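You operate a simulated robot arm through the tools that you are given. There is no shell and no other tool. Be economical: measure what you need, move in short steps, check, and stop when the job is done.

You run a simulated robot arm. Do the job below in one go: nothing can be reset, and whatever is moved stays where it is left.

TASK
Gauge both short cores and sort them into the GOOD and TIGHT bins.
Fine: try each with this bench's green plug gauge before it moves; the gauge goes back to its spot. Set down upright: green plug gauge of the packing bench.

Only the result counts: the job must be done as asked and must still hold three seconds after the hand-in. Knocking over, shifting, dropping, spilling or breaking anything else fails it.

THE ROBOT
A 6-joint arm with a two-finger parallel gripper, fixed in place. Base frame: the origin is at the foot of the arm, x ahead of it, y to its left, z up; the work surface is at about z = 82. Readings come in cm, rad, newtons and seconds.
With the tool pointing down near the work surface it reaches from about 24 to 64 cm from the base axis. Its first joint turns from -1.152 to 1.152 rad. Payload 2.7 kg.
Tool frame: the origin (TCP) lies between the finger pads and is the grasp point; the fingertips stand 2.3 cm ahead of it; z points along the fingers, y is the line along which they close. Largest opening 9.4 cm; finger width 3.8, thickness 1; the body of the gripper, 5.4 by 9.6 cm, starts 3.9 cm behind the TCP.
Orientation is told as [roll, pitch, yaw] about the base's x, y, z axes, in that order, counted from this pose: with the fingers straight down and closing along the base's y, the tool's x points along the base's -x, its y along +y and its z along -z.

THE INTERFACE
- The arm moves only by the tool jog_arm. Its argument "series" is a list of rows, each an object of numbers (a shift or turn left out is 0, a gripper value left out holds the last): "tx", "ty", "tz": the shift along the tool's x, y, z in units of 100 mm (1.0 is 100 mm); "ax", "ay", "az": the turn, a rotation vector about the tool's x, y, z in units of 45 degrees (1.0 is 45 degrees); "grip": the gripper command, from -1 (shut) to 1 (fully open), values between in proportion. In form: [{"tx": .., "ty": .., "tz": .., "ax": .., "ay": .., "az": .., "grip": ..}, ...]. A call has 1 to 12 rows; each row is the pose to reach, as a shift and turn from the pose commanded when the call began, along the tool's axes at that moment. A call with a number of a shift or a turn outside -1 to 1 is refused whole. A row lasts 0.2 s, in which the tool goes at most 5 cm and 0.15 rad; a call with a longer step from one row to the next is refused whole, and so is a gripper value outside its range. A pose out of reach is approached as far as the arm can. The call stops where the force on the tool passes 40 N (or 10 N more than at its start, if that is more) or the arm is blocked; 0.2 s more then pass. Each finger travels about 4.5 cm/s and halts on what it meets, pressing with about 25 N; the grip force reading is that of the motor and also rises with nothing between the fingers. The clock runs only during rows and for 0.2 s after the last one: add rows that repeat a pose to give the fingers time. The reply holds the time, the measured pose of the TCP, the force on the tool along the base axes, the opening and the grip force, in the units named above and with some noise, with the torque about the TCP (base axes, N m) and any sound that the robot's microphone picked up, and new pictures: "pictures" is both (left out), scene, wrist or none.
- Cameras (640 x 400 px; columns grow to the right, rows downward): "scene" is fixed at [9.1, -44.99, 141.92]; the picture's right is [0.72, -0.69, 0.00], its down [-0.35, -0.37, -0.86] and it looks along [0.60, 0.62, -0.51] (base axes); focal length 325 px, centre (320, 200). "wrist" rides on the gripper at [8.6, 1.6, -7.5] in the tool frame; the picture's right is [-0.18, 0.98, 0.00], its down [-0.58, -0.11, -0.81] and it looks along [-0.79, -0.15, 0.59] (tool axes); focal length 243 px, centre (320, 200).
- pixel_to_xyz(camera, pixels): for up to 12 pixels [column, row] of the newest picture of that camera ("zoom" is the newest enlarged one), the place [x, y, z] in the base frame of the surface seen there, good to about 0.3 cm, but the place of the scene camera against the robot may be out by one fixed shift of up to 2.5 cm in any direction. No time passes.
- zoom(camera, box): a new picture of the part [left, top, right, bottom] of that camera's present view, enlarged. No time passes.
- hand_in(): hands the job in; it is judged then, once.

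Keep the steps short. Do not move on a guess: measure, check each grasp and each placing, and mend mistakes. In all there are 80 turns and 200 pictures (those below and enlarged ones count). Leave the gripper open and the arm clear of the work at the hand-in unless told otherwise, and finish with a single line.

The tools are called after "Request:" as a command line: name --argument value ..., lists and objects as JSON in quotes. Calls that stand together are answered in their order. jog_arm: Moves the arm, as the interface text tells. Its arguments: {"type":"object","properties":{"series":{"type":"array"},"pictures":{"type":"string","enum":["both","scene","wrist","none"]}},"required":["series"]} The other tools are called the same way: pixel_to_xyz (camera, pixels) gives the place of the surface under pixels of a picture; zoom (camera, box) takes an enlarged picture of a part of a camera's view; hand_in () hands the job in.

At the start:

```text
time: 0.0
eef_pos: [39.69, -14.54, 122.94]
tool_rot: [0.0, -0.005, 0.0]
wrist_force: [0.1, -0.2, -0.5]
moment: [-0.02, 0.01, -0.03]
grip_width: 9.41
grasp_force: 0.0
```

scene: 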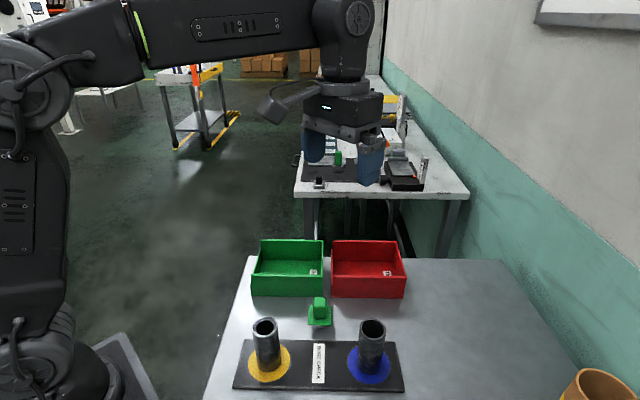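
wrist: 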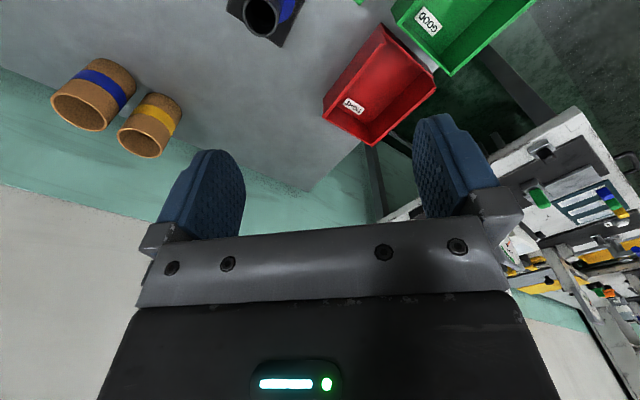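

I see two dark short cores on a black board (scene about 267,345 and 371,345), the green gauge at about (319,312), and the bins behind them. I'll zoom in for detail before moving.

Request:
zoom --camera "scene" --box '[220, 230, 420, 400]'

Request:
zoom --camera "scene" --box '[280, 120, 480, 245]'

Request:
pixel_to_xyz --camera "scene" --pixels '[[319, 300], [319, 322], [310, 322], [330, 322], [265, 322], [372, 322], [267, 375], [370, 375], [287, 285], [367, 285], [320, 390], [450, 330]]'

Request:
pixel_to_xyz --camera "wrist" --pixels '[[262, 15], [285, 10], [370, 90], [450, 30], [95, 95], [150, 125], [540, 198], [360, 2], [434, 75], [323, 100], [372, 146], [449, 76]]'

```text
2.35 times, centred on (320, 315) of scene
```

zoom: 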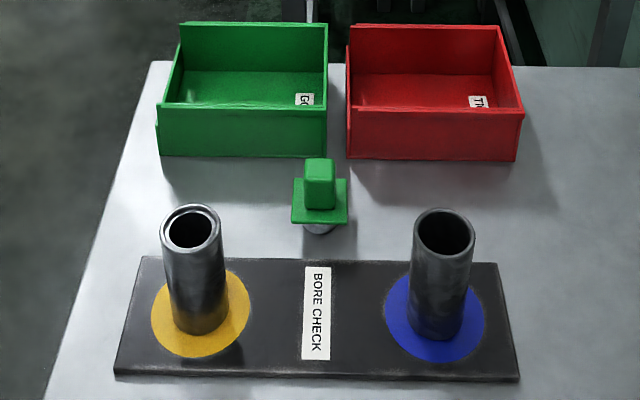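

```text
3.20 times, centred on (380, 182) of scene
```

zoom: 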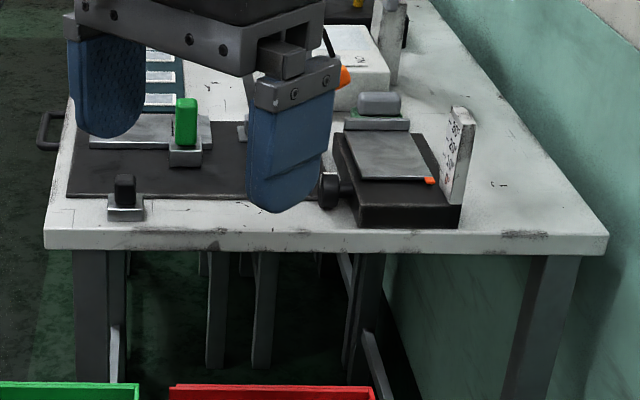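

```text
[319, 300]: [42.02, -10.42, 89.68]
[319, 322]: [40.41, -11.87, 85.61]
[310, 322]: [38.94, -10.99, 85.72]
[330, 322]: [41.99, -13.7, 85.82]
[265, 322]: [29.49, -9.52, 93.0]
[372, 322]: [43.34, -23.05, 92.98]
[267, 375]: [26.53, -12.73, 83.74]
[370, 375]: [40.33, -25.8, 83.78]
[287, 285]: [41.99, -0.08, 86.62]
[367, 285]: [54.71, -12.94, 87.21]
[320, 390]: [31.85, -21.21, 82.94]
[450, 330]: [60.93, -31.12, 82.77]
```

```text
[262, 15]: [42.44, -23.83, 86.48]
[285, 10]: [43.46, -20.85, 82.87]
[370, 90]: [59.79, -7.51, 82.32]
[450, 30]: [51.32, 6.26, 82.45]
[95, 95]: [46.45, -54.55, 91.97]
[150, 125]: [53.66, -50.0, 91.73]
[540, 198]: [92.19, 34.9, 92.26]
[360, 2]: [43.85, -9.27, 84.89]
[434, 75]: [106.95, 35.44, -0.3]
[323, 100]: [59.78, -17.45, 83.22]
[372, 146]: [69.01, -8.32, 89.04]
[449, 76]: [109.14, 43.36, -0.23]
```

Everything on this bench is turned about 45° from the base. I'll yaw the tool by +45° and pull back to view the gauge, the cores and the bins with the wrist camera.

Request:
jog_arm --series '[{"tx": 0.16, "ty": -0.12, "tz": 0.16, "az": -0.167, "grip": 1}, {"tx": 0.32, "ty": -0.25, "tz": 0.33, "az": -0.333}, {"tx": 0.48, "ty": -0.37, "tz": 0.5, "az": -0.5}, {"tx": 0.64, "ty": -0.5, "tz": 0.67, "az": -0.667}, {"tx": 0.8, "ty": -0.62, "tz": 0.83, "az": -0.833}, {"tx": 0.97, "ty": -0.75, "tz": 1.0, "az": -1}, {"tx": 0.97, "ty": -0.75, "tz": 1.0, "az": -1}]'

```text
time: 1.6
eef_pos: [30.09, -21.94, 112.76]
tool_rot: [-0.001, 0.001, 0.787]
wrist_force: [0.2, 0.3, -0.5]
moment: [0.03, -0.06, 0.01]
grip_width: 9.39
grasp_force: 0.0
```

scene: 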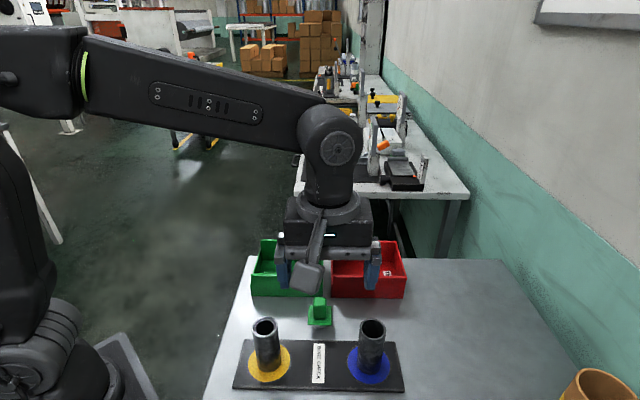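
wrist: 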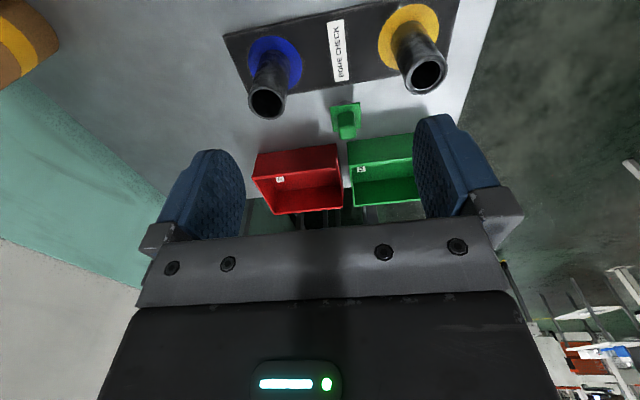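

The wrist picture now shows everything, upside down. I'll measure the cores, gauge and bins in it.

Request:
zoom --camera "wrist" --box '[220, 0, 476, 160]'

Request:
pixel_to_xyz --camera "zoom" --pixels '[[320, 340], [320, 300], [292, 300], [350, 300], [305, 265], [345, 260]]'

Request:
pixel_to_xyz --camera "wrist" --pixels '[[267, 88], [250, 100], [284, 103], [267, 118], [425, 60], [425, 94], [405, 78], [446, 72], [256, 153], [336, 145], [350, 142], [412, 134]]'

```text
2.50 times, centred on (348, 80) of wrist
```

zoom: 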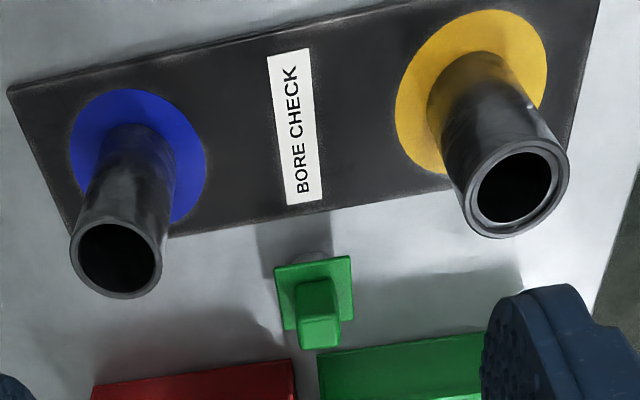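

```text
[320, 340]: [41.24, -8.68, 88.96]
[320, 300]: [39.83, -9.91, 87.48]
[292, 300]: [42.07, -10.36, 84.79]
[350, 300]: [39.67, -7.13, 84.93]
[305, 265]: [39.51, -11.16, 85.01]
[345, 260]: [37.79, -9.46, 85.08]
```

```text
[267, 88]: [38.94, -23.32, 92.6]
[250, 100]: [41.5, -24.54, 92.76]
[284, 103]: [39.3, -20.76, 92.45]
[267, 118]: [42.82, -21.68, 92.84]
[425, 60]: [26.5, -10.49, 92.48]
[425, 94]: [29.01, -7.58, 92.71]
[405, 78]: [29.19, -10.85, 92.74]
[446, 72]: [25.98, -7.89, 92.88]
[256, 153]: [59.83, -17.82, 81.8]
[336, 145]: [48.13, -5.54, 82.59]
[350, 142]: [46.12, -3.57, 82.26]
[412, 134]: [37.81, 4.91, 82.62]
```

The core tops are at z≈92.7, with the blue core at about (40.6,-22.6) and the yellow at about (27.7,-9.2). The gauge handle is at about (41,-9) with its top near 89.5. I'll move over the gauge in two stages.

Request:
jog_arm --series '[{"tx": -0.3, "ty": 0.05, "tz": 0.15}, {"tx": -0.6, "ty": 0.1, "tz": 0.3}, {"tx": -0.95, "ty": 0.15, "tz": 0.5}, {"tx": -0.95, "ty": 0.15, "tz": 0.7}, {"tx": -0.95, "ty": 0.15, "tz": 0.7}]' --pictures "wrist"

```text
time: 2.8
eef_pos: [35.67, -14.35, 105.91]
tool_rot: [-0.002, -0.002, 0.785]
wrist_force: [-0.4, 0.1, 0.1]
moment: [-0.02, 0.01, 0.02]
grip_width: 9.39
grasp_force: 0.0
```

wrist: 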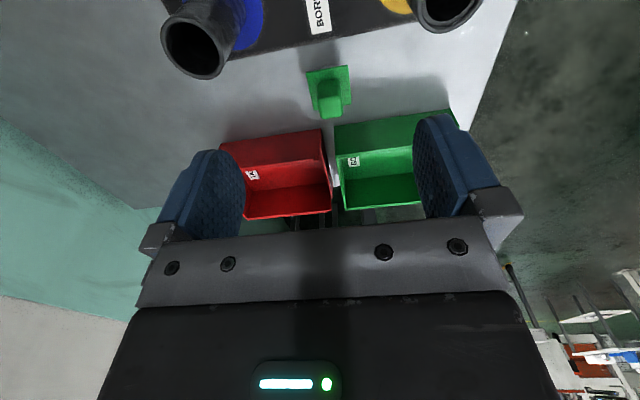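

Request:
zoom --camera "wrist" --box '[256, 40, 416, 140]'

Request:
pixel_to_xyz --camera "wrist" --pixels '[[330, 110], [321, 108], [339, 106], [330, 90], [307, 73], [347, 67], [312, 108], [351, 103], [330, 116], [195, 16], [163, 40], [222, 48]]'

Request:
pixel_to_xyz --camera "wrist" --pixels '[[222, 143], [319, 130], [337, 125], [448, 111], [245, 216], [330, 210], [347, 207], [290, 196], [380, 188], [192, 78], [445, 30], [450, 34]]'

```text
4.00 times, centred on (336, 90) of wrist
```

zoom: 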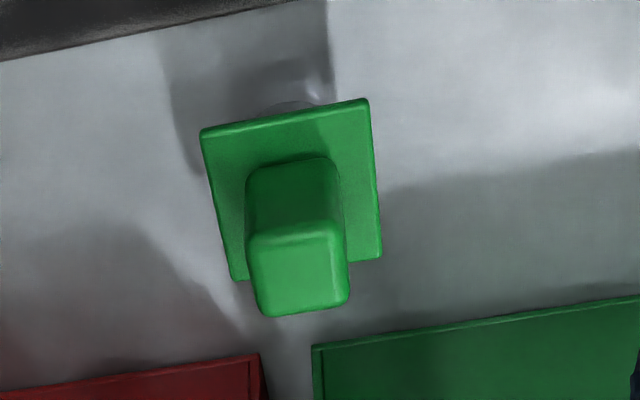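

```text
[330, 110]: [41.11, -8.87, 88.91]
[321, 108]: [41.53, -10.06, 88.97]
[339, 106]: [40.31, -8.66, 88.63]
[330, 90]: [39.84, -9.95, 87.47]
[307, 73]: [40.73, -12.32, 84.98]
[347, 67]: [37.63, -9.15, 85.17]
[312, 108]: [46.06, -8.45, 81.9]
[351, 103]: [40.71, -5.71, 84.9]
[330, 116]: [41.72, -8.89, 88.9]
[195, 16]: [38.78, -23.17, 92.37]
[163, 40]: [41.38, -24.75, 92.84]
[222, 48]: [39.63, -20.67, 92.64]
```

```text
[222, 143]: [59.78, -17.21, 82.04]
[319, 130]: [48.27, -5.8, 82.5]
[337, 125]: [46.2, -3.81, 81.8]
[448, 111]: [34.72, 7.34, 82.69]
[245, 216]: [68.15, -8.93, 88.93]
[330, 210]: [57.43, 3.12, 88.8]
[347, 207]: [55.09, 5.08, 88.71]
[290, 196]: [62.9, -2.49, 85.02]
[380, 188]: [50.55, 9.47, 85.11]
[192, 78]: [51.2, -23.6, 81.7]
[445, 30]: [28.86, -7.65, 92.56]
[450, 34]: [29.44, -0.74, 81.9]
```

The gauge's flange and handle are centred at about (40.8,-9.05) with yaw ≈45°. I'll move directly over it and stop with the fingertips above the handle.

Request:
jog_arm --series '[{"tx": -0.35, "ty": 0.006, "tz": 0.1}, {"tx": -0.737, "ty": 0.012, "tz": 0.3}, {"tx": -0.737, "ty": 0.012, "tz": 0.7}, {"tx": -0.737, "ty": 0.012, "tz": 0.99}, {"tx": -0.737, "ty": 0.012, "tz": 0.99}]'

```text
time: 4.0
eef_pos: [41.08, -9.1, 96.07]
tool_rot: [-0.001, -0.002, 0.787]
wrist_force: [-0.5, -0.3, 0.2]
moment: [0.01, 0.02, -0.03]
grip_width: 9.43
grasp_force: 0.1
```

scene: 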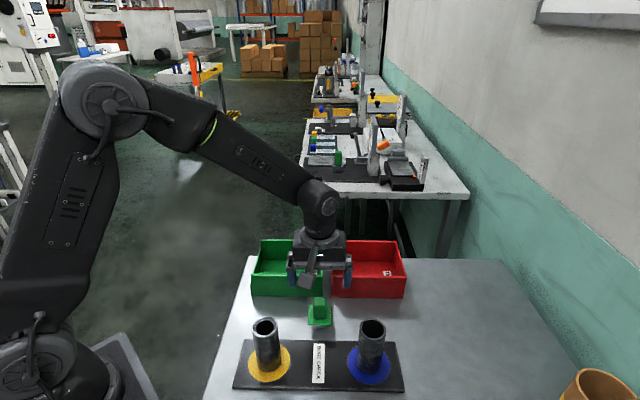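
wrist: 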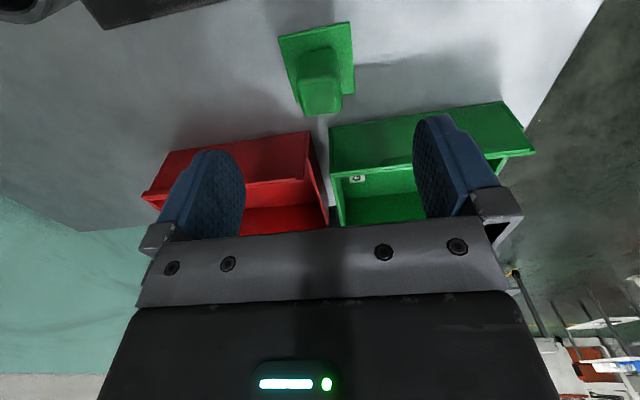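

Request:
zoom --camera "wrist" --box '[240, 0, 400, 120]'

Request:
pixel_to_xyz --camera "wrist" --pixels '[[320, 98], [304, 98], [338, 95], [318, 85], [322, 112], [280, 38], [348, 24], [354, 92], [296, 103], [300, 60], [318, 70], [336, 80]]'

```text
3.33 times, centred on (320, 60) of wrist
```

zoom: 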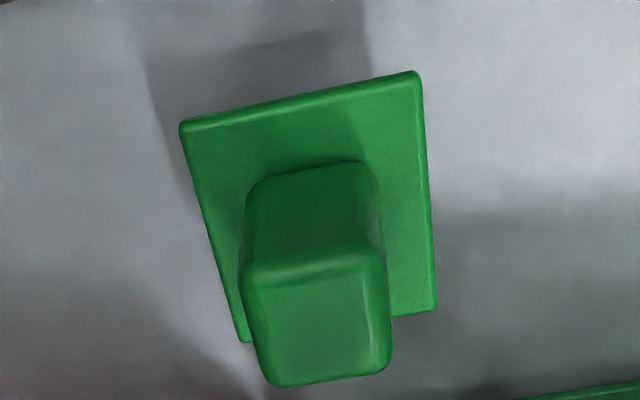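

```text
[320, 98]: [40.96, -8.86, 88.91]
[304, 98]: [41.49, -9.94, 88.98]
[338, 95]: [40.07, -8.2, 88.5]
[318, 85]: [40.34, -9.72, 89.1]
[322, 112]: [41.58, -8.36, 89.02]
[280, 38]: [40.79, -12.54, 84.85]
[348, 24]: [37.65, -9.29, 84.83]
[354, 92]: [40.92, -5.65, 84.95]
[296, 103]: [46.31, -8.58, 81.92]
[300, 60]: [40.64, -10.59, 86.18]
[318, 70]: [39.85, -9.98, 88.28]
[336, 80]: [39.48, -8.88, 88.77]
```

The handle is centred under the TCP: top 89.0, flange top 84.9, centre (40.9,-9.1). I'll go down to z≈87.6, which keeps the fingertips 0.3 cm or more above the flange, and check before closing.

Request:
jog_arm --series '[{"tz": 0.3}, {"tz": 0.55}, {"tz": 0.72}, {"tz": 0.8}, {"tz": 0.845}, {"tz": 0.845}]'

```text
time: 5.4
eef_pos: [41.07, -9.08, 87.7]
tool_rot: [0.0, -0.003, 0.786]
wrist_force: [-0.6, 0.2, -0.4]
moment: [-0.03, -0.01, 0.05]
grip_width: 9.41
grasp_force: 0.0
```

scene: 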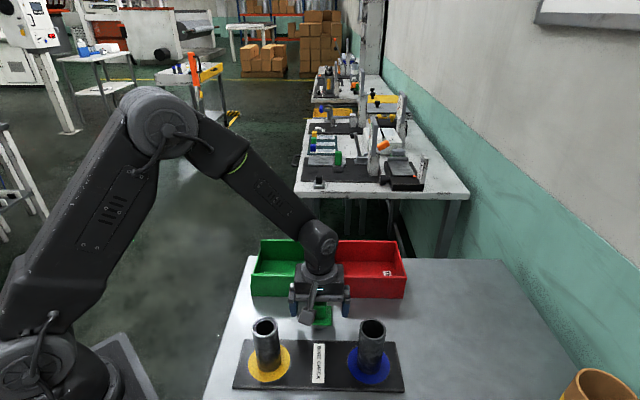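
wrist: 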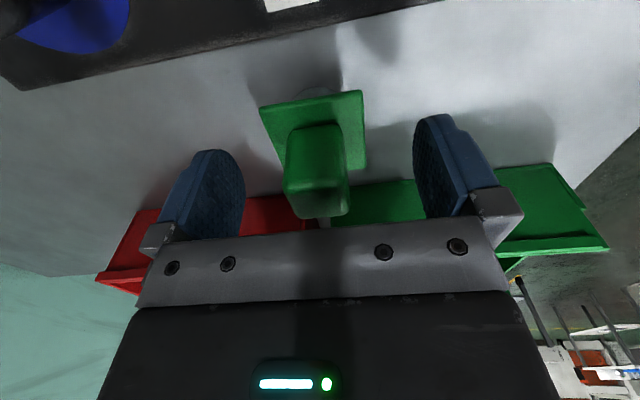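

The handle sits between the fingers and nothing is touching. Closing on it now.

Request:
jog_arm --series '[{"grip": 0}, {"grip": -0.3}, {"grip": -0.6}, {"grip": -0.8}, {"grip": -1}, {"grip": -1}, {"grip": -1}]' --pictures "wrist"

```text
time: 7.0
eef_pos: [40.96, -9.07, 87.75]
tool_rot: [0.0, -0.001, 0.786]
wrist_force: [0.8, 0.3, 1.1]
moment: [0.03, -0.02, 0.01]
grip_width: 2.78
grasp_force: 25.0
```

wrist: 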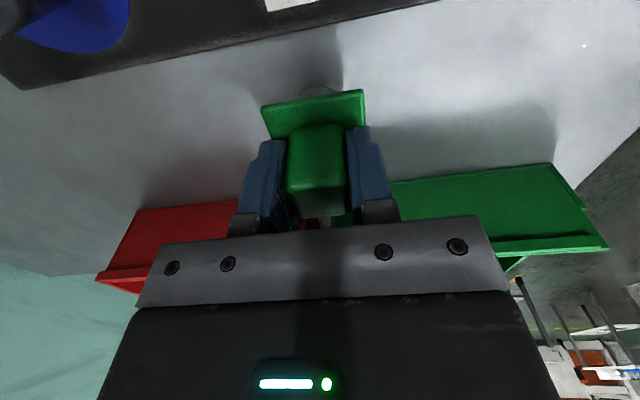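

Gripped at width 2.78 with the gauge not displaced; its spot corresponds to TCP (41.0,-9.08,87.7). Lifting straight up.

Request:
jog_arm --series '[{"tz": -0.05}, {"tz": -0.2}, {"tz": -0.5}, {"tz": -0.8}, {"tz": -1.0}, {"tz": -1.0}]'

```text
time: 8.4
eef_pos: [40.95, -9.17, 97.72]
tool_rot: [-0.002, -0.001, 0.788]
wrist_force: [0.6, -0.1, 0.3]
moment: [0.02, -0.02, 0.0]
grip_width: 0.0
grasp_force: 24.6
```

scene: 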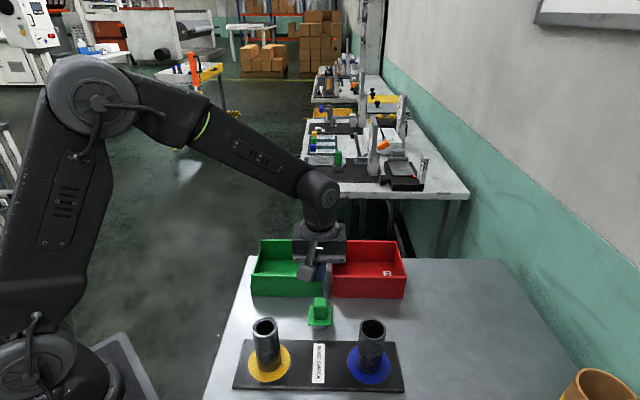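
wrist: 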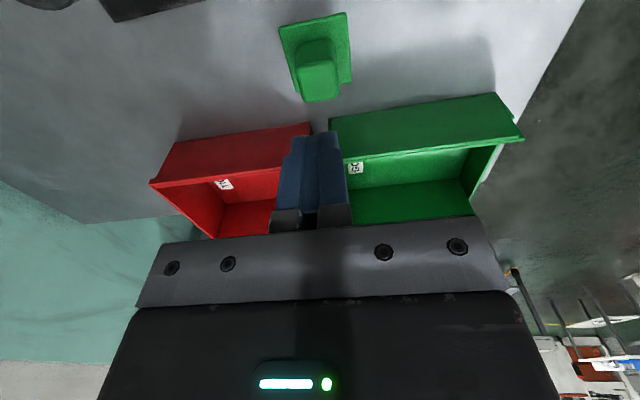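

The fingers slipped off: width 0.0, and the gauge is still standing at about (315,60). I'll check whether it moved and what its handle shape is.

Request:
zoom --camera "wrist" --box '[240, 0, 400, 120]'

Request:
zoom --camera "scene" --box '[290, 280, 350, 335]'

Request:
pixel_to_xyz --camera "wrist" --pixels '[[280, 28], [346, 15], [351, 80], [318, 88], [304, 86], [335, 82], [300, 75], [320, 100], [318, 60]]'

```text
3.33 times, centred on (320, 60) of wrist
```

zoom: 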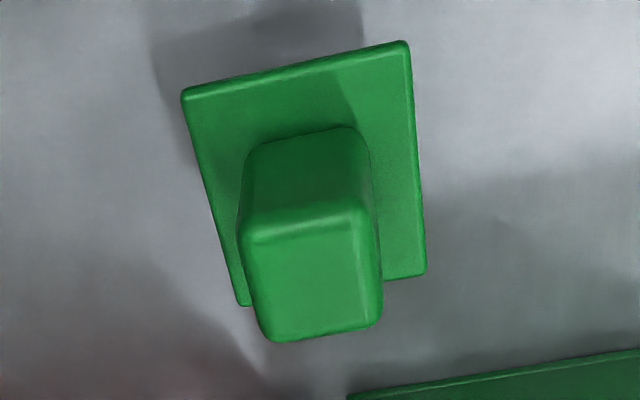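

```text
7.27 times, centred on (320, 308) of scene
```

zoom: 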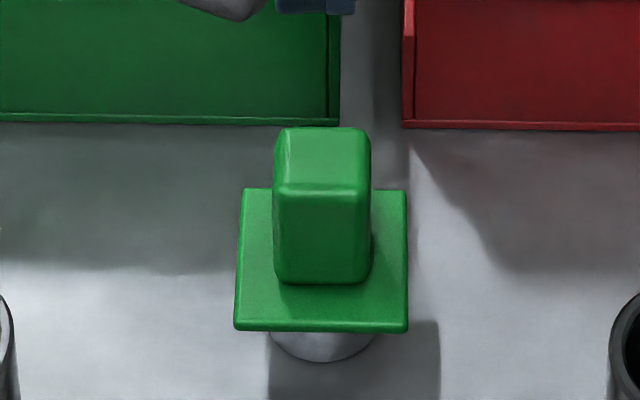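

```text
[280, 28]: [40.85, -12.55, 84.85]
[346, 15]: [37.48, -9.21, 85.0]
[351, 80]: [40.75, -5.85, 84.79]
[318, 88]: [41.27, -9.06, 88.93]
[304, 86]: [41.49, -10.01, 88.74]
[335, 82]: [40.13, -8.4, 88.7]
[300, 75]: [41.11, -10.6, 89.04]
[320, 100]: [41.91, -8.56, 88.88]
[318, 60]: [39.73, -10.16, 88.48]
```

The gauge hasn't moved: flange centre (40.8,-9.2), handle about 2.75 wide and without taper. I'll reopen, grip slightly lower and lift slowly to watch for slip.

Request:
jog_arm --series '[{"grip": 1}, {"grip": 1}, {"grip": 1}, {"grip": 1}, {"grip": 1}, {"grip": 1}, {"tz": 0.3}, {"tz": 0.6}, {"tz": 0.85}, {"tz": 0.97}, {"tz": 1.0}, {"tz": 1.0}]' --pictures "none"

Request:
jog_arm --series '[{"tz": 0.02}, {"tz": 0.02, "grip": 0}, {"tz": 0.02, "grip": -0.3}, {"tz": 0.02, "grip": -1}, {"tz": 0.02, "grip": -1}, {"tz": 0.02, "grip": -1}, {"tz": 0.02, "grip": -1}, {"tz": 0.02, "grip": -1}, {"tz": 0.02, "grip": -1}, {"tz": 0.02, "grip": -1}]' --pictures "wrist"

```text
time: 11.0
eef_pos: [40.95, -9.04, 87.59]
tool_rot: [-0.002, -0.002, 0.785]
wrist_force: [-0.2, 0.1, -0.6]
moment: [0.01, 0.0, -0.03]
grip_width: 9.41
grasp_force: 0.0
```

```text
time: 13.2
eef_pos: [41.02, -9.11, 87.51]
tool_rot: [-0.002, -0.002, 0.785]
wrist_force: [0.1, -0.3, 0.0]
moment: [0.04, 0.0, -0.02]
grip_width: 2.78
grasp_force: 24.8
```

wrist: 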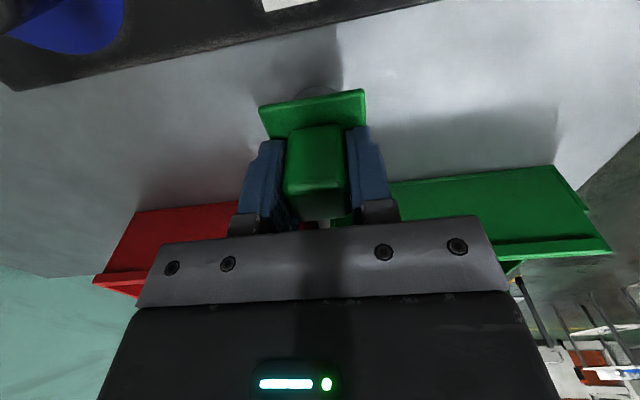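

The grip is firm at 2.78. Now a slow lift of 1 cm as a slip test.

Request:
jog_arm --series '[{"tz": -0.01}, {"tz": -0.02}, {"tz": -0.03}, {"tz": -0.04}, {"tz": -0.05}, {"tz": -0.06}, {"tz": -0.07}, {"tz": -0.08}, {"tz": -0.09}, {"tz": -0.1}, {"tz": -0.1}]'

```text
time: 15.6
eef_pos: [40.91, -8.93, 88.34]
tool_rot: [-0.001, -0.003, 0.786]
wrist_force: [0.1, 0.0, -1.5]
moment: [-0.03, -0.01, 0.0]
grip_width: 2.77
grasp_force: 24.6
```

scene: 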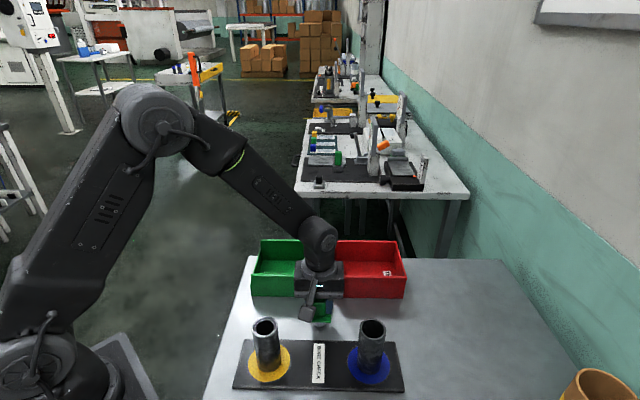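
wrist: 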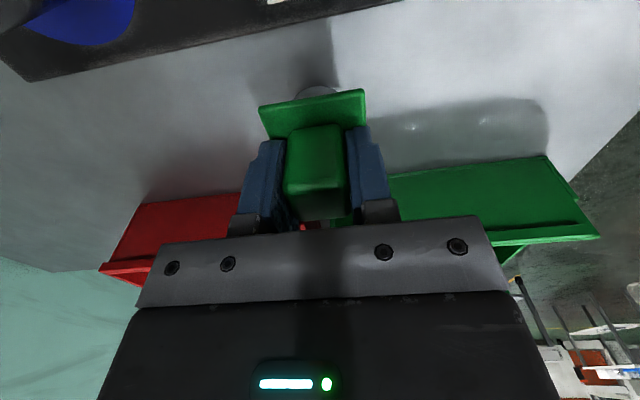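

The gauge is coming up with the fingers this time; its image position relative to them is unchanged. I'll keep lifting at moderate speed.

Request:
jog_arm --series '[{"tz": -0.05}, {"tz": -0.13}, {"tz": -0.21}, {"tz": -0.29}, {"tz": -0.37}, {"tz": -0.45}, {"tz": -0.53}, {"tz": -0.61}, {"tz": -0.69}, {"tz": -0.77}, {"tz": -0.85}, {"tz": -0.9}]' --pictures "wrist"

```text
time: 18.2
eef_pos: [40.9, -9.07, 97.41]
tool_rot: [0.0, -0.002, 0.785]
wrist_force: [-1.0, -0.4, -1.5]
moment: [0.01, -0.03, 0.02]
grip_width: 2.78
grasp_force: 25.1
```

wrist: 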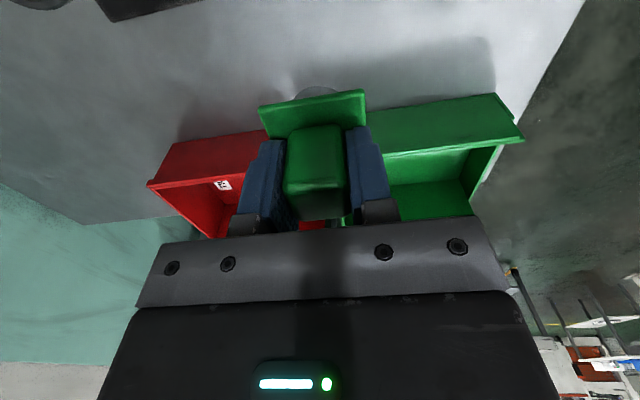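

Gauge held, weight about 1.5 N. I'll raise it a little more and back off so the wrist camera can measure both core rims precisely.

Request:
jog_arm --series '[{"tz": -0.08}, {"tz": -0.18}, {"tz": -0.28, "tx": 0.05}, {"tz": -0.38, "tx": 0.15}, {"tz": -0.48, "tx": 0.25}, {"tz": -0.58, "tx": 0.35}, {"tz": -0.65, "tx": 0.45}, {"tz": -0.7, "tx": 0.55}, {"tz": -0.7, "tx": 0.65}, {"tz": -0.7, "tx": 0.75}, {"tz": -0.7, "tx": 0.8}, {"tz": -0.7, "tx": 0.8}]' --pictures "wrist"

```text
time: 20.8
eef_pos: [35.3, -14.58, 104.36]
tool_rot: [-0.002, -0.002, 0.785]
wrist_force: [0.3, 0.3, -0.6]
moment: [-0.01, -0.04, 0.0]
grip_width: 2.79
grasp_force: 24.9
```

wrist: 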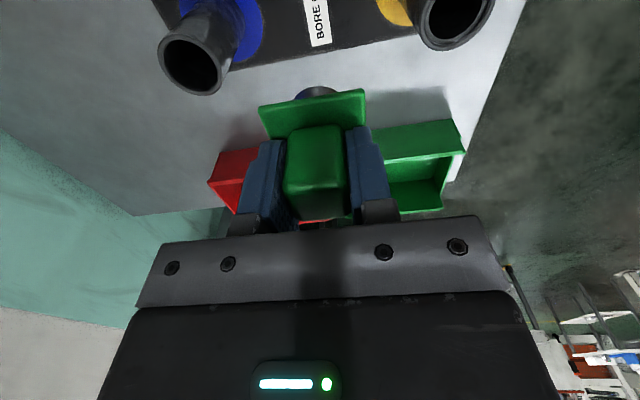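

Request:
zoom --camera "wrist" --box '[140, 15, 268, 100]'

Request:
zoom --camera "wrist" --box '[390, 0, 518, 80]'

```text
4.71 times, centred on (204, 58) of wrist
```

zoom: 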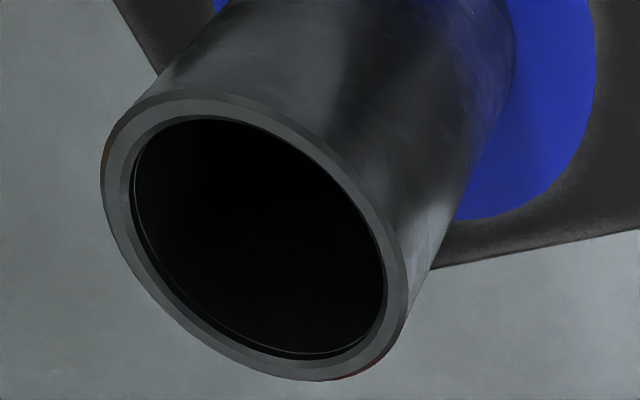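

```text
5.00 times, centred on (454, 40) of wrist
```

zoom: 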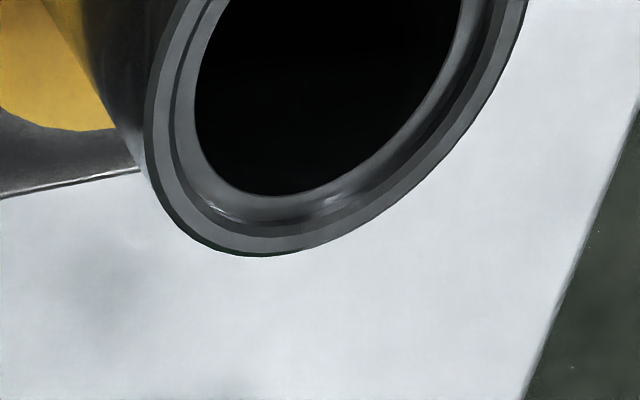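

Request:
pixel_to_xyz --camera "wrist" --pixels '[[161.1, 55.9], [176.4, 37.4], [220.3, 77.1], [204, 94.1], [201.9, 47.4], [176.4, 81.4]]'

Request:
pixel_to_xyz --camera "zoom" --pixels '[[154, 120], [162, 70], [178, 190], [215, 232], [270, 245], [330, 232], [400, 185], [470, 110], [505, 50], [516, 10], [250, 150], [450, 60]]'

```text
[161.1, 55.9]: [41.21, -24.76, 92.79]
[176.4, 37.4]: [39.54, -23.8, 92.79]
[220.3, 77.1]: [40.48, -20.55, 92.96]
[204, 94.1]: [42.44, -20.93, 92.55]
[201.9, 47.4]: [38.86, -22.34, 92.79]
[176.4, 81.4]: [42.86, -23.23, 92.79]
```

```text
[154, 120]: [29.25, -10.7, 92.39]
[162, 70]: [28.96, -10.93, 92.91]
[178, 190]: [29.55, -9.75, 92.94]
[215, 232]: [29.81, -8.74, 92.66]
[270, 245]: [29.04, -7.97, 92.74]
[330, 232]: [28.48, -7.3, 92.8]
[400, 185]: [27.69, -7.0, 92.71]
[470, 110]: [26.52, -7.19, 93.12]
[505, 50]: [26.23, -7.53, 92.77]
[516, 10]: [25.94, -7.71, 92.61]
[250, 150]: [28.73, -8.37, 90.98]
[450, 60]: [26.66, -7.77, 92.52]
```

Blue rim centre is (40.9,-22.6) and yellow rim centre about (27.6,-9.1); the yellow bore shows a narrower throat. Next I'll measure where the plug sits in the gripper.

Request:
zoom --camera "wrist" --box '[240, 70, 400, 230]'

Request:
pixel_to_xyz --camera "wrist" --pixels '[[262, 110], [312, 102], [361, 94], [268, 132], [365, 122], [316, 91], [300, 96], [332, 91], [318, 160], [318, 200], [290, 185], [342, 185]]'

```text
2.50 times, centred on (320, 150) of wrist
```

zoom: 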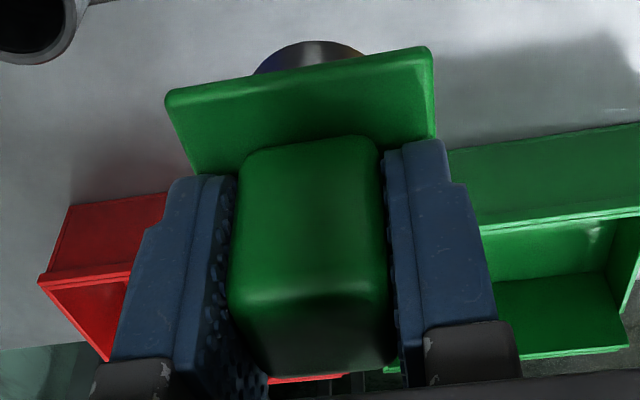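

```text
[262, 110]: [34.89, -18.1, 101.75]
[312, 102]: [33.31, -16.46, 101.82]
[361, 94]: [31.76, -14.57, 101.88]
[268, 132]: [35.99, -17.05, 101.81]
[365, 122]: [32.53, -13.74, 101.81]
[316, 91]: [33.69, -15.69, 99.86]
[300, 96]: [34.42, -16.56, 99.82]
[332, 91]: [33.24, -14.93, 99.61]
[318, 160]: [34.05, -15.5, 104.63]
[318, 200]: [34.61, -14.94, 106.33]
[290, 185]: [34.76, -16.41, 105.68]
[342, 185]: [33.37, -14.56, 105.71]
```

The plug axis is about 0.2 cm toward the camera from the TCP. I'll move sideways at this height to hover above the blue core.

Request:
jog_arm --series '[{"tx": 0.01, "ty": -0.06}, {"tx": 0.03, "ty": -0.15}, {"tx": 0.05, "ty": -0.25}, {"tx": 0.06, "ty": -0.35}, {"tx": 0.08, "ty": -0.46}, {"tx": 0.09, "ty": -0.57}, {"tx": 0.11, "ty": -0.68}, {"tx": 0.13, "ty": -0.79}, {"tx": 0.14, "ty": -0.88}, {"tx": 0.151, "ty": -0.94}, {"tx": 0.151, "ty": -0.963}, {"tx": 0.151, "ty": -0.963}]'

```text
time: 23.4
eef_pos: [41.15, -22.64, 104.54]
tool_rot: [-0.002, -0.003, 0.785]
wrist_force: [-0.7, 0.1, -1.0]
moment: [0.03, -0.01, 0.0]
grip_width: 2.78
grasp_force: 24.7
```

scene: 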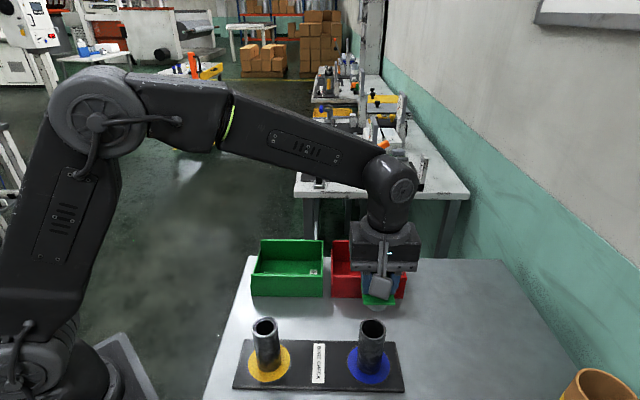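
wrist: 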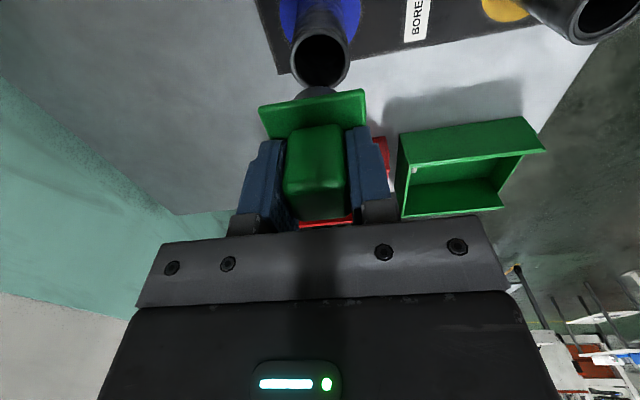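

Request:
zoom --camera "wrist" --box '[250, 0, 390, 110]'

Request:
zoom --camera "scene" --box '[330, 250, 430, 350]'

Request:
pixel_to_xyz --camera "wrist" --pixels '[[292, 60], [348, 52], [320, 30], [323, 86], [302, 37], [340, 35], [300, 78], [343, 75], [318, 91], [306, 93], [330, 91]]'

```text
3.64 times, centred on (320, 55) of wrist
```

zoom: 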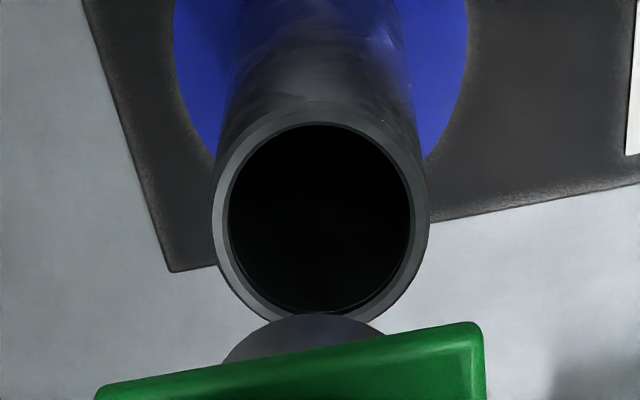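

```text
4.00 times, centred on (380, 300) of scene
```

zoom: 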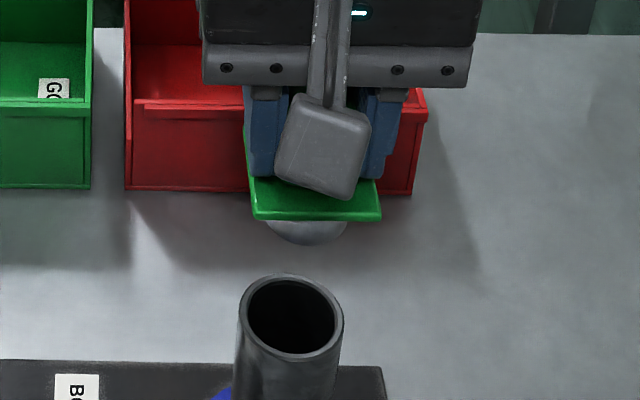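

```text
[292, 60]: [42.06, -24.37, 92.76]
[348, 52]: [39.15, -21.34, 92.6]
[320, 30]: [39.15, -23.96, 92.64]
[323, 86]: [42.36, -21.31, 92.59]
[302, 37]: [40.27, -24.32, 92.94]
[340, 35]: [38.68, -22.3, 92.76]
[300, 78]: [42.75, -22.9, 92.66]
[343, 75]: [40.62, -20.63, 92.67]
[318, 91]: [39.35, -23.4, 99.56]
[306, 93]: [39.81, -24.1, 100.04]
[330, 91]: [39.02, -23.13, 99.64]
```

The bore centre is about 0.15 cm nearer the camera than the plug and slightly to tool +y. I'll correct for that and lower to just above the rim.

Request:
jog_arm --series '[{"tx": 0.015, "ty": 0.007, "tz": 0.05}, {"tx": 0.015, "ty": 0.007, "tz": 0.14}, {"tx": 0.015, "ty": 0.007, "tz": 0.23}, {"tx": 0.015, "ty": 0.007, "tz": 0.32}, {"tx": 0.015, "ty": 0.007, "tz": 0.41}, {"tx": 0.015, "ty": 0.007, "tz": 0.48}, {"tx": 0.015, "ty": 0.007, "tz": 0.54}, {"tx": 0.015, "ty": 0.007, "tz": 0.54}]'

```text
time: 25.2
eef_pos: [40.78, -22.33, 99.08]
tool_rot: [-0.002, -0.002, 0.784]
wrist_force: [0.6, 0.6, -1.4]
moment: [0.01, 0.0, 0.0]
grip_width: 2.78
grasp_force: 25.4
```

scene: 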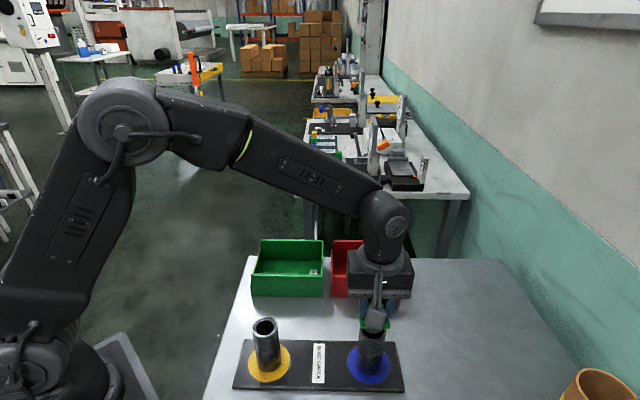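
wrist: 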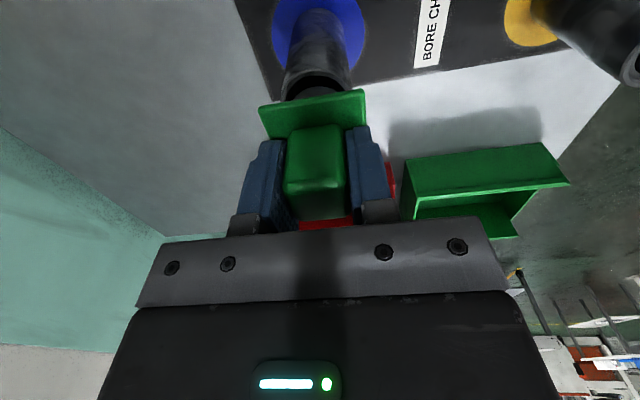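

Request:
zoom --camera "wrist" --box '[260, 30, 380, 120]'

Request:
zoom --camera "scene" --box '[330, 290, 430, 390]'

```text
4.44 times, centred on (320, 75) of wrist
```

zoom: 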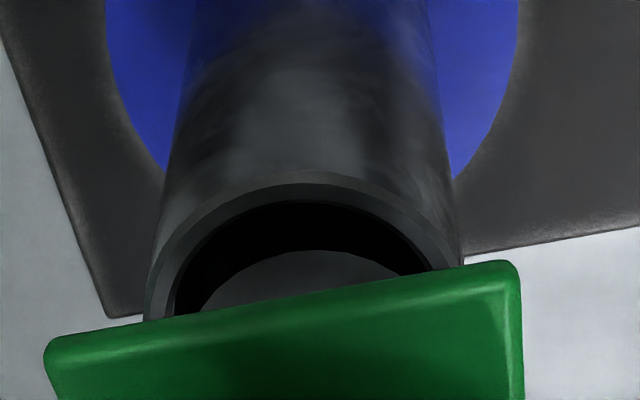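

```text
4.00 times, centred on (380, 340) of scene
```

zoom: 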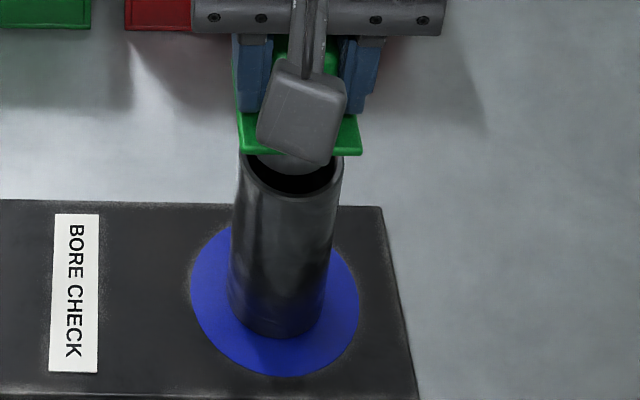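

The plug bottom is about 0.7 cm above the rim and nearly concentric with the bore. I'll nudge it slightly and lower gently by about 1.2 cm, watching the force.

Request:
jog_arm --series '[{"tx": 0.005, "ty": -0.006, "tz": 0.02}, {"tx": 0.005, "ty": -0.006, "tz": 0.04}, {"tx": 0.005, "ty": -0.006, "tz": 0.06}, {"tx": 0.005, "ty": -0.006, "tz": 0.08}, {"tx": 0.005, "ty": -0.006, "tz": 0.1}, {"tx": 0.005, "ty": -0.006, "tz": 0.11}]' --pictures "wrist"

```text
time: 26.6
eef_pos: [40.91, -22.7, 97.92]
tool_rot: [-0.001, -0.001, 0.784]
wrist_force: [-0.6, 0.2, -0.9]
moment: [-0.01, -0.01, 0.01]
grip_width: 2.78
grasp_force: 24.8
```

wrist: 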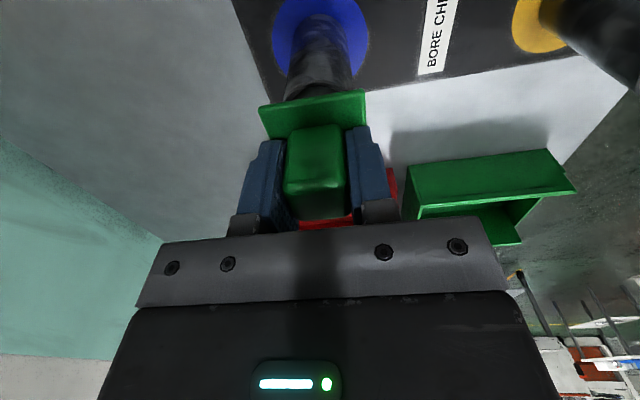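

No contact force at z 97.92. Continuing down 0.8 cm.

Request:
jog_arm --series '[{"tz": 0.015}, {"tz": 0.03}, {"tz": 0.045}, {"tz": 0.06}, {"tz": 0.08}]'

```text
time: 27.8
eef_pos: [40.81, -22.62, 97.21]
tool_rot: [-0.003, -0.001, 0.786]
wrist_force: [-0.9, 0.5, -1.0]
moment: [-0.01, -0.01, -0.02]
grip_width: 2.76
grasp_force: 24.8
```

scene: 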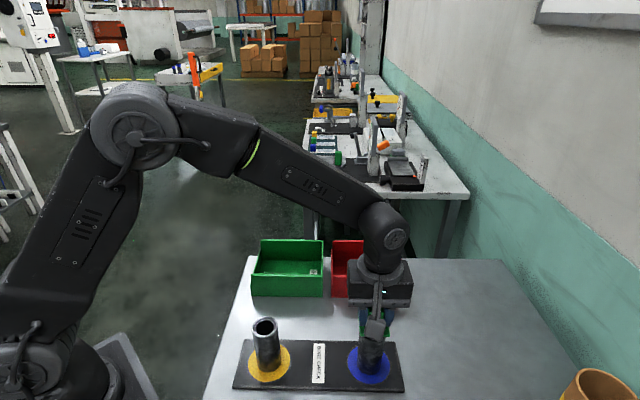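
wrist: 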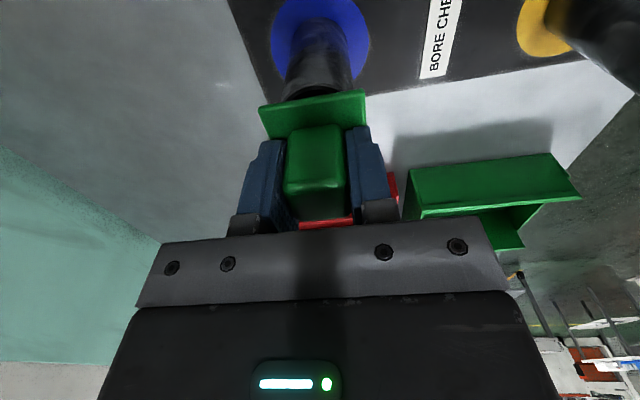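

The plug is about 1 cm into the bore with no resistance. Continuing another 1.2 cm to seat it.

Request:
jog_arm --series '[{"tz": 0.02}, {"tz": 0.04}, {"tz": 0.06}, {"tz": 0.08}, {"tz": 0.1}, {"tz": 0.115}, {"tz": 0.115}]'

```text
time: 29.4
eef_pos: [41.01, -22.68, 95.91]
tool_rot: [-0.001, -0.002, 0.784]
wrist_force: [0.4, -0.2, -0.8]
moment: [-0.02, 0.0, 0.02]
grip_width: 2.79
grasp_force: 25.1
```

scene: 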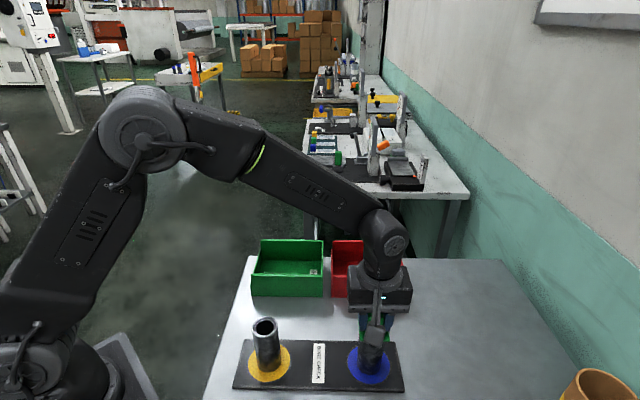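
wrist: 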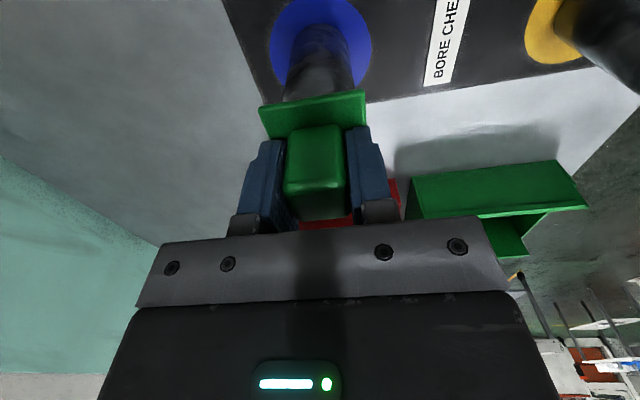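

The plug is nearly fully in and still free. One more small step to feel the flange seat on the rim.

Request:
jog_arm --series '[{"tz": 0.01}, {"tz": 0.02}, {"tz": 0.03}, {"tz": 0.03}]'

Request:
zoom --camera "scene" --box '[330, 290, 430, 390]'

```text
time: 30.4
eef_pos: [40.93, -22.69, 95.79]
tool_rot: [-0.004, -0.005, 0.787]
wrist_force: [0.8, 2.6, 9.7]
moment: [0.26, -0.16, -0.03]
grip_width: 2.78
grasp_force: 24.6
```

scene: 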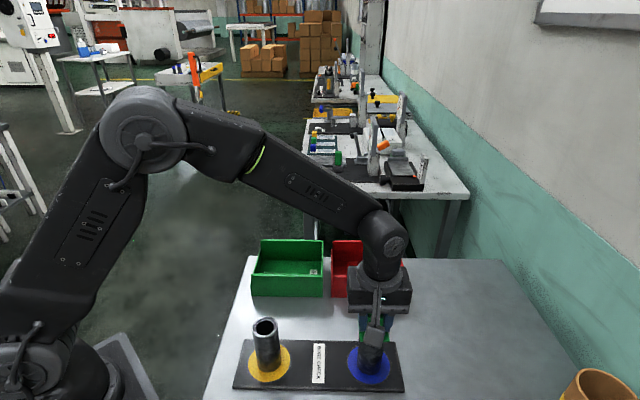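
wrist: 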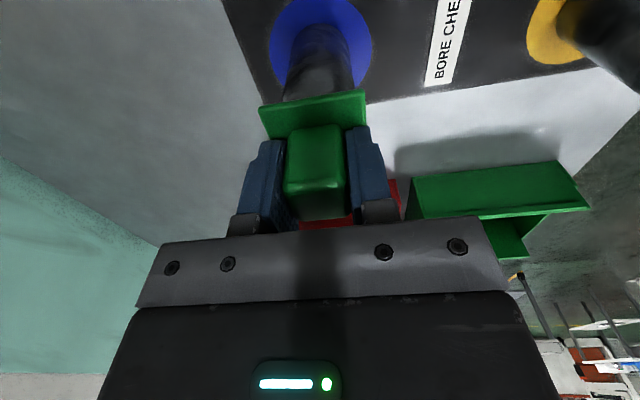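

```text
4.00 times, centred on (380, 340) of scene
```

zoom: 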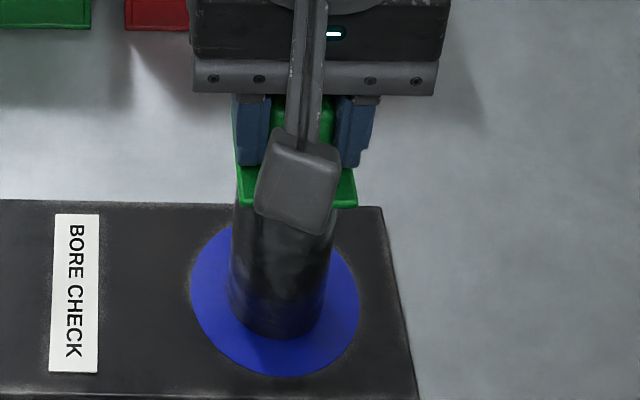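

The flange has seated (9.7 N at z 95.8) with the plug fully in, so the blue core is GOOD. Withdrawing straight up.

Request:
jog_arm --series '[{"tz": -0.02}, {"tz": -0.06}, {"tz": -0.12}, {"tz": -0.19}, {"tz": -0.27}, {"tz": -0.35}, {"tz": -0.44}, {"tz": -0.53}, {"tz": -0.62}, {"tz": -0.71}, {"tz": -0.8}, {"tz": -0.87}]'

```text
time: 33.0
eef_pos: [40.94, -22.44, 104.43]
tool_rot: [-0.001, -0.001, 0.785]
wrist_force: [-0.5, -0.2, -0.4]
moment: [-0.01, -0.04, 0.06]
grip_width: 2.77
grasp_force: 25.3
```

scene: 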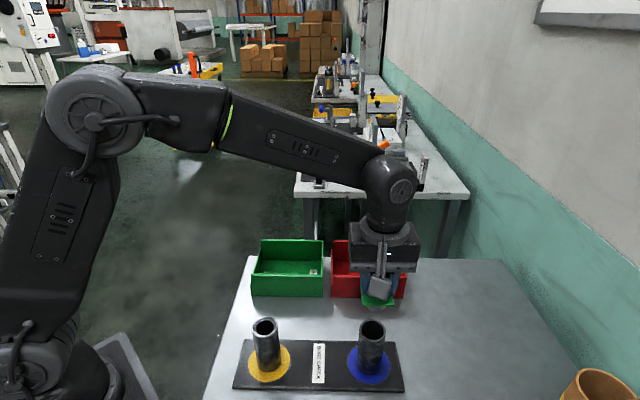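
wrist: 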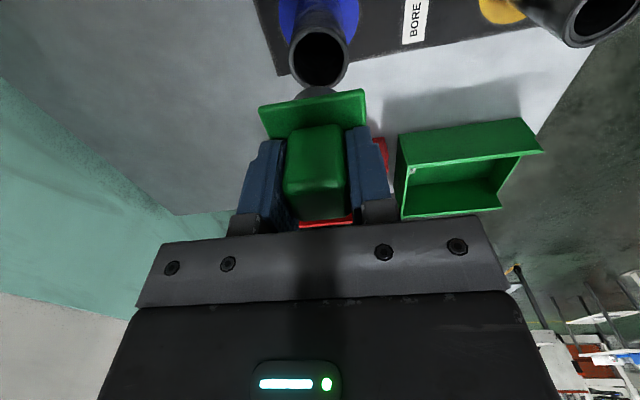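

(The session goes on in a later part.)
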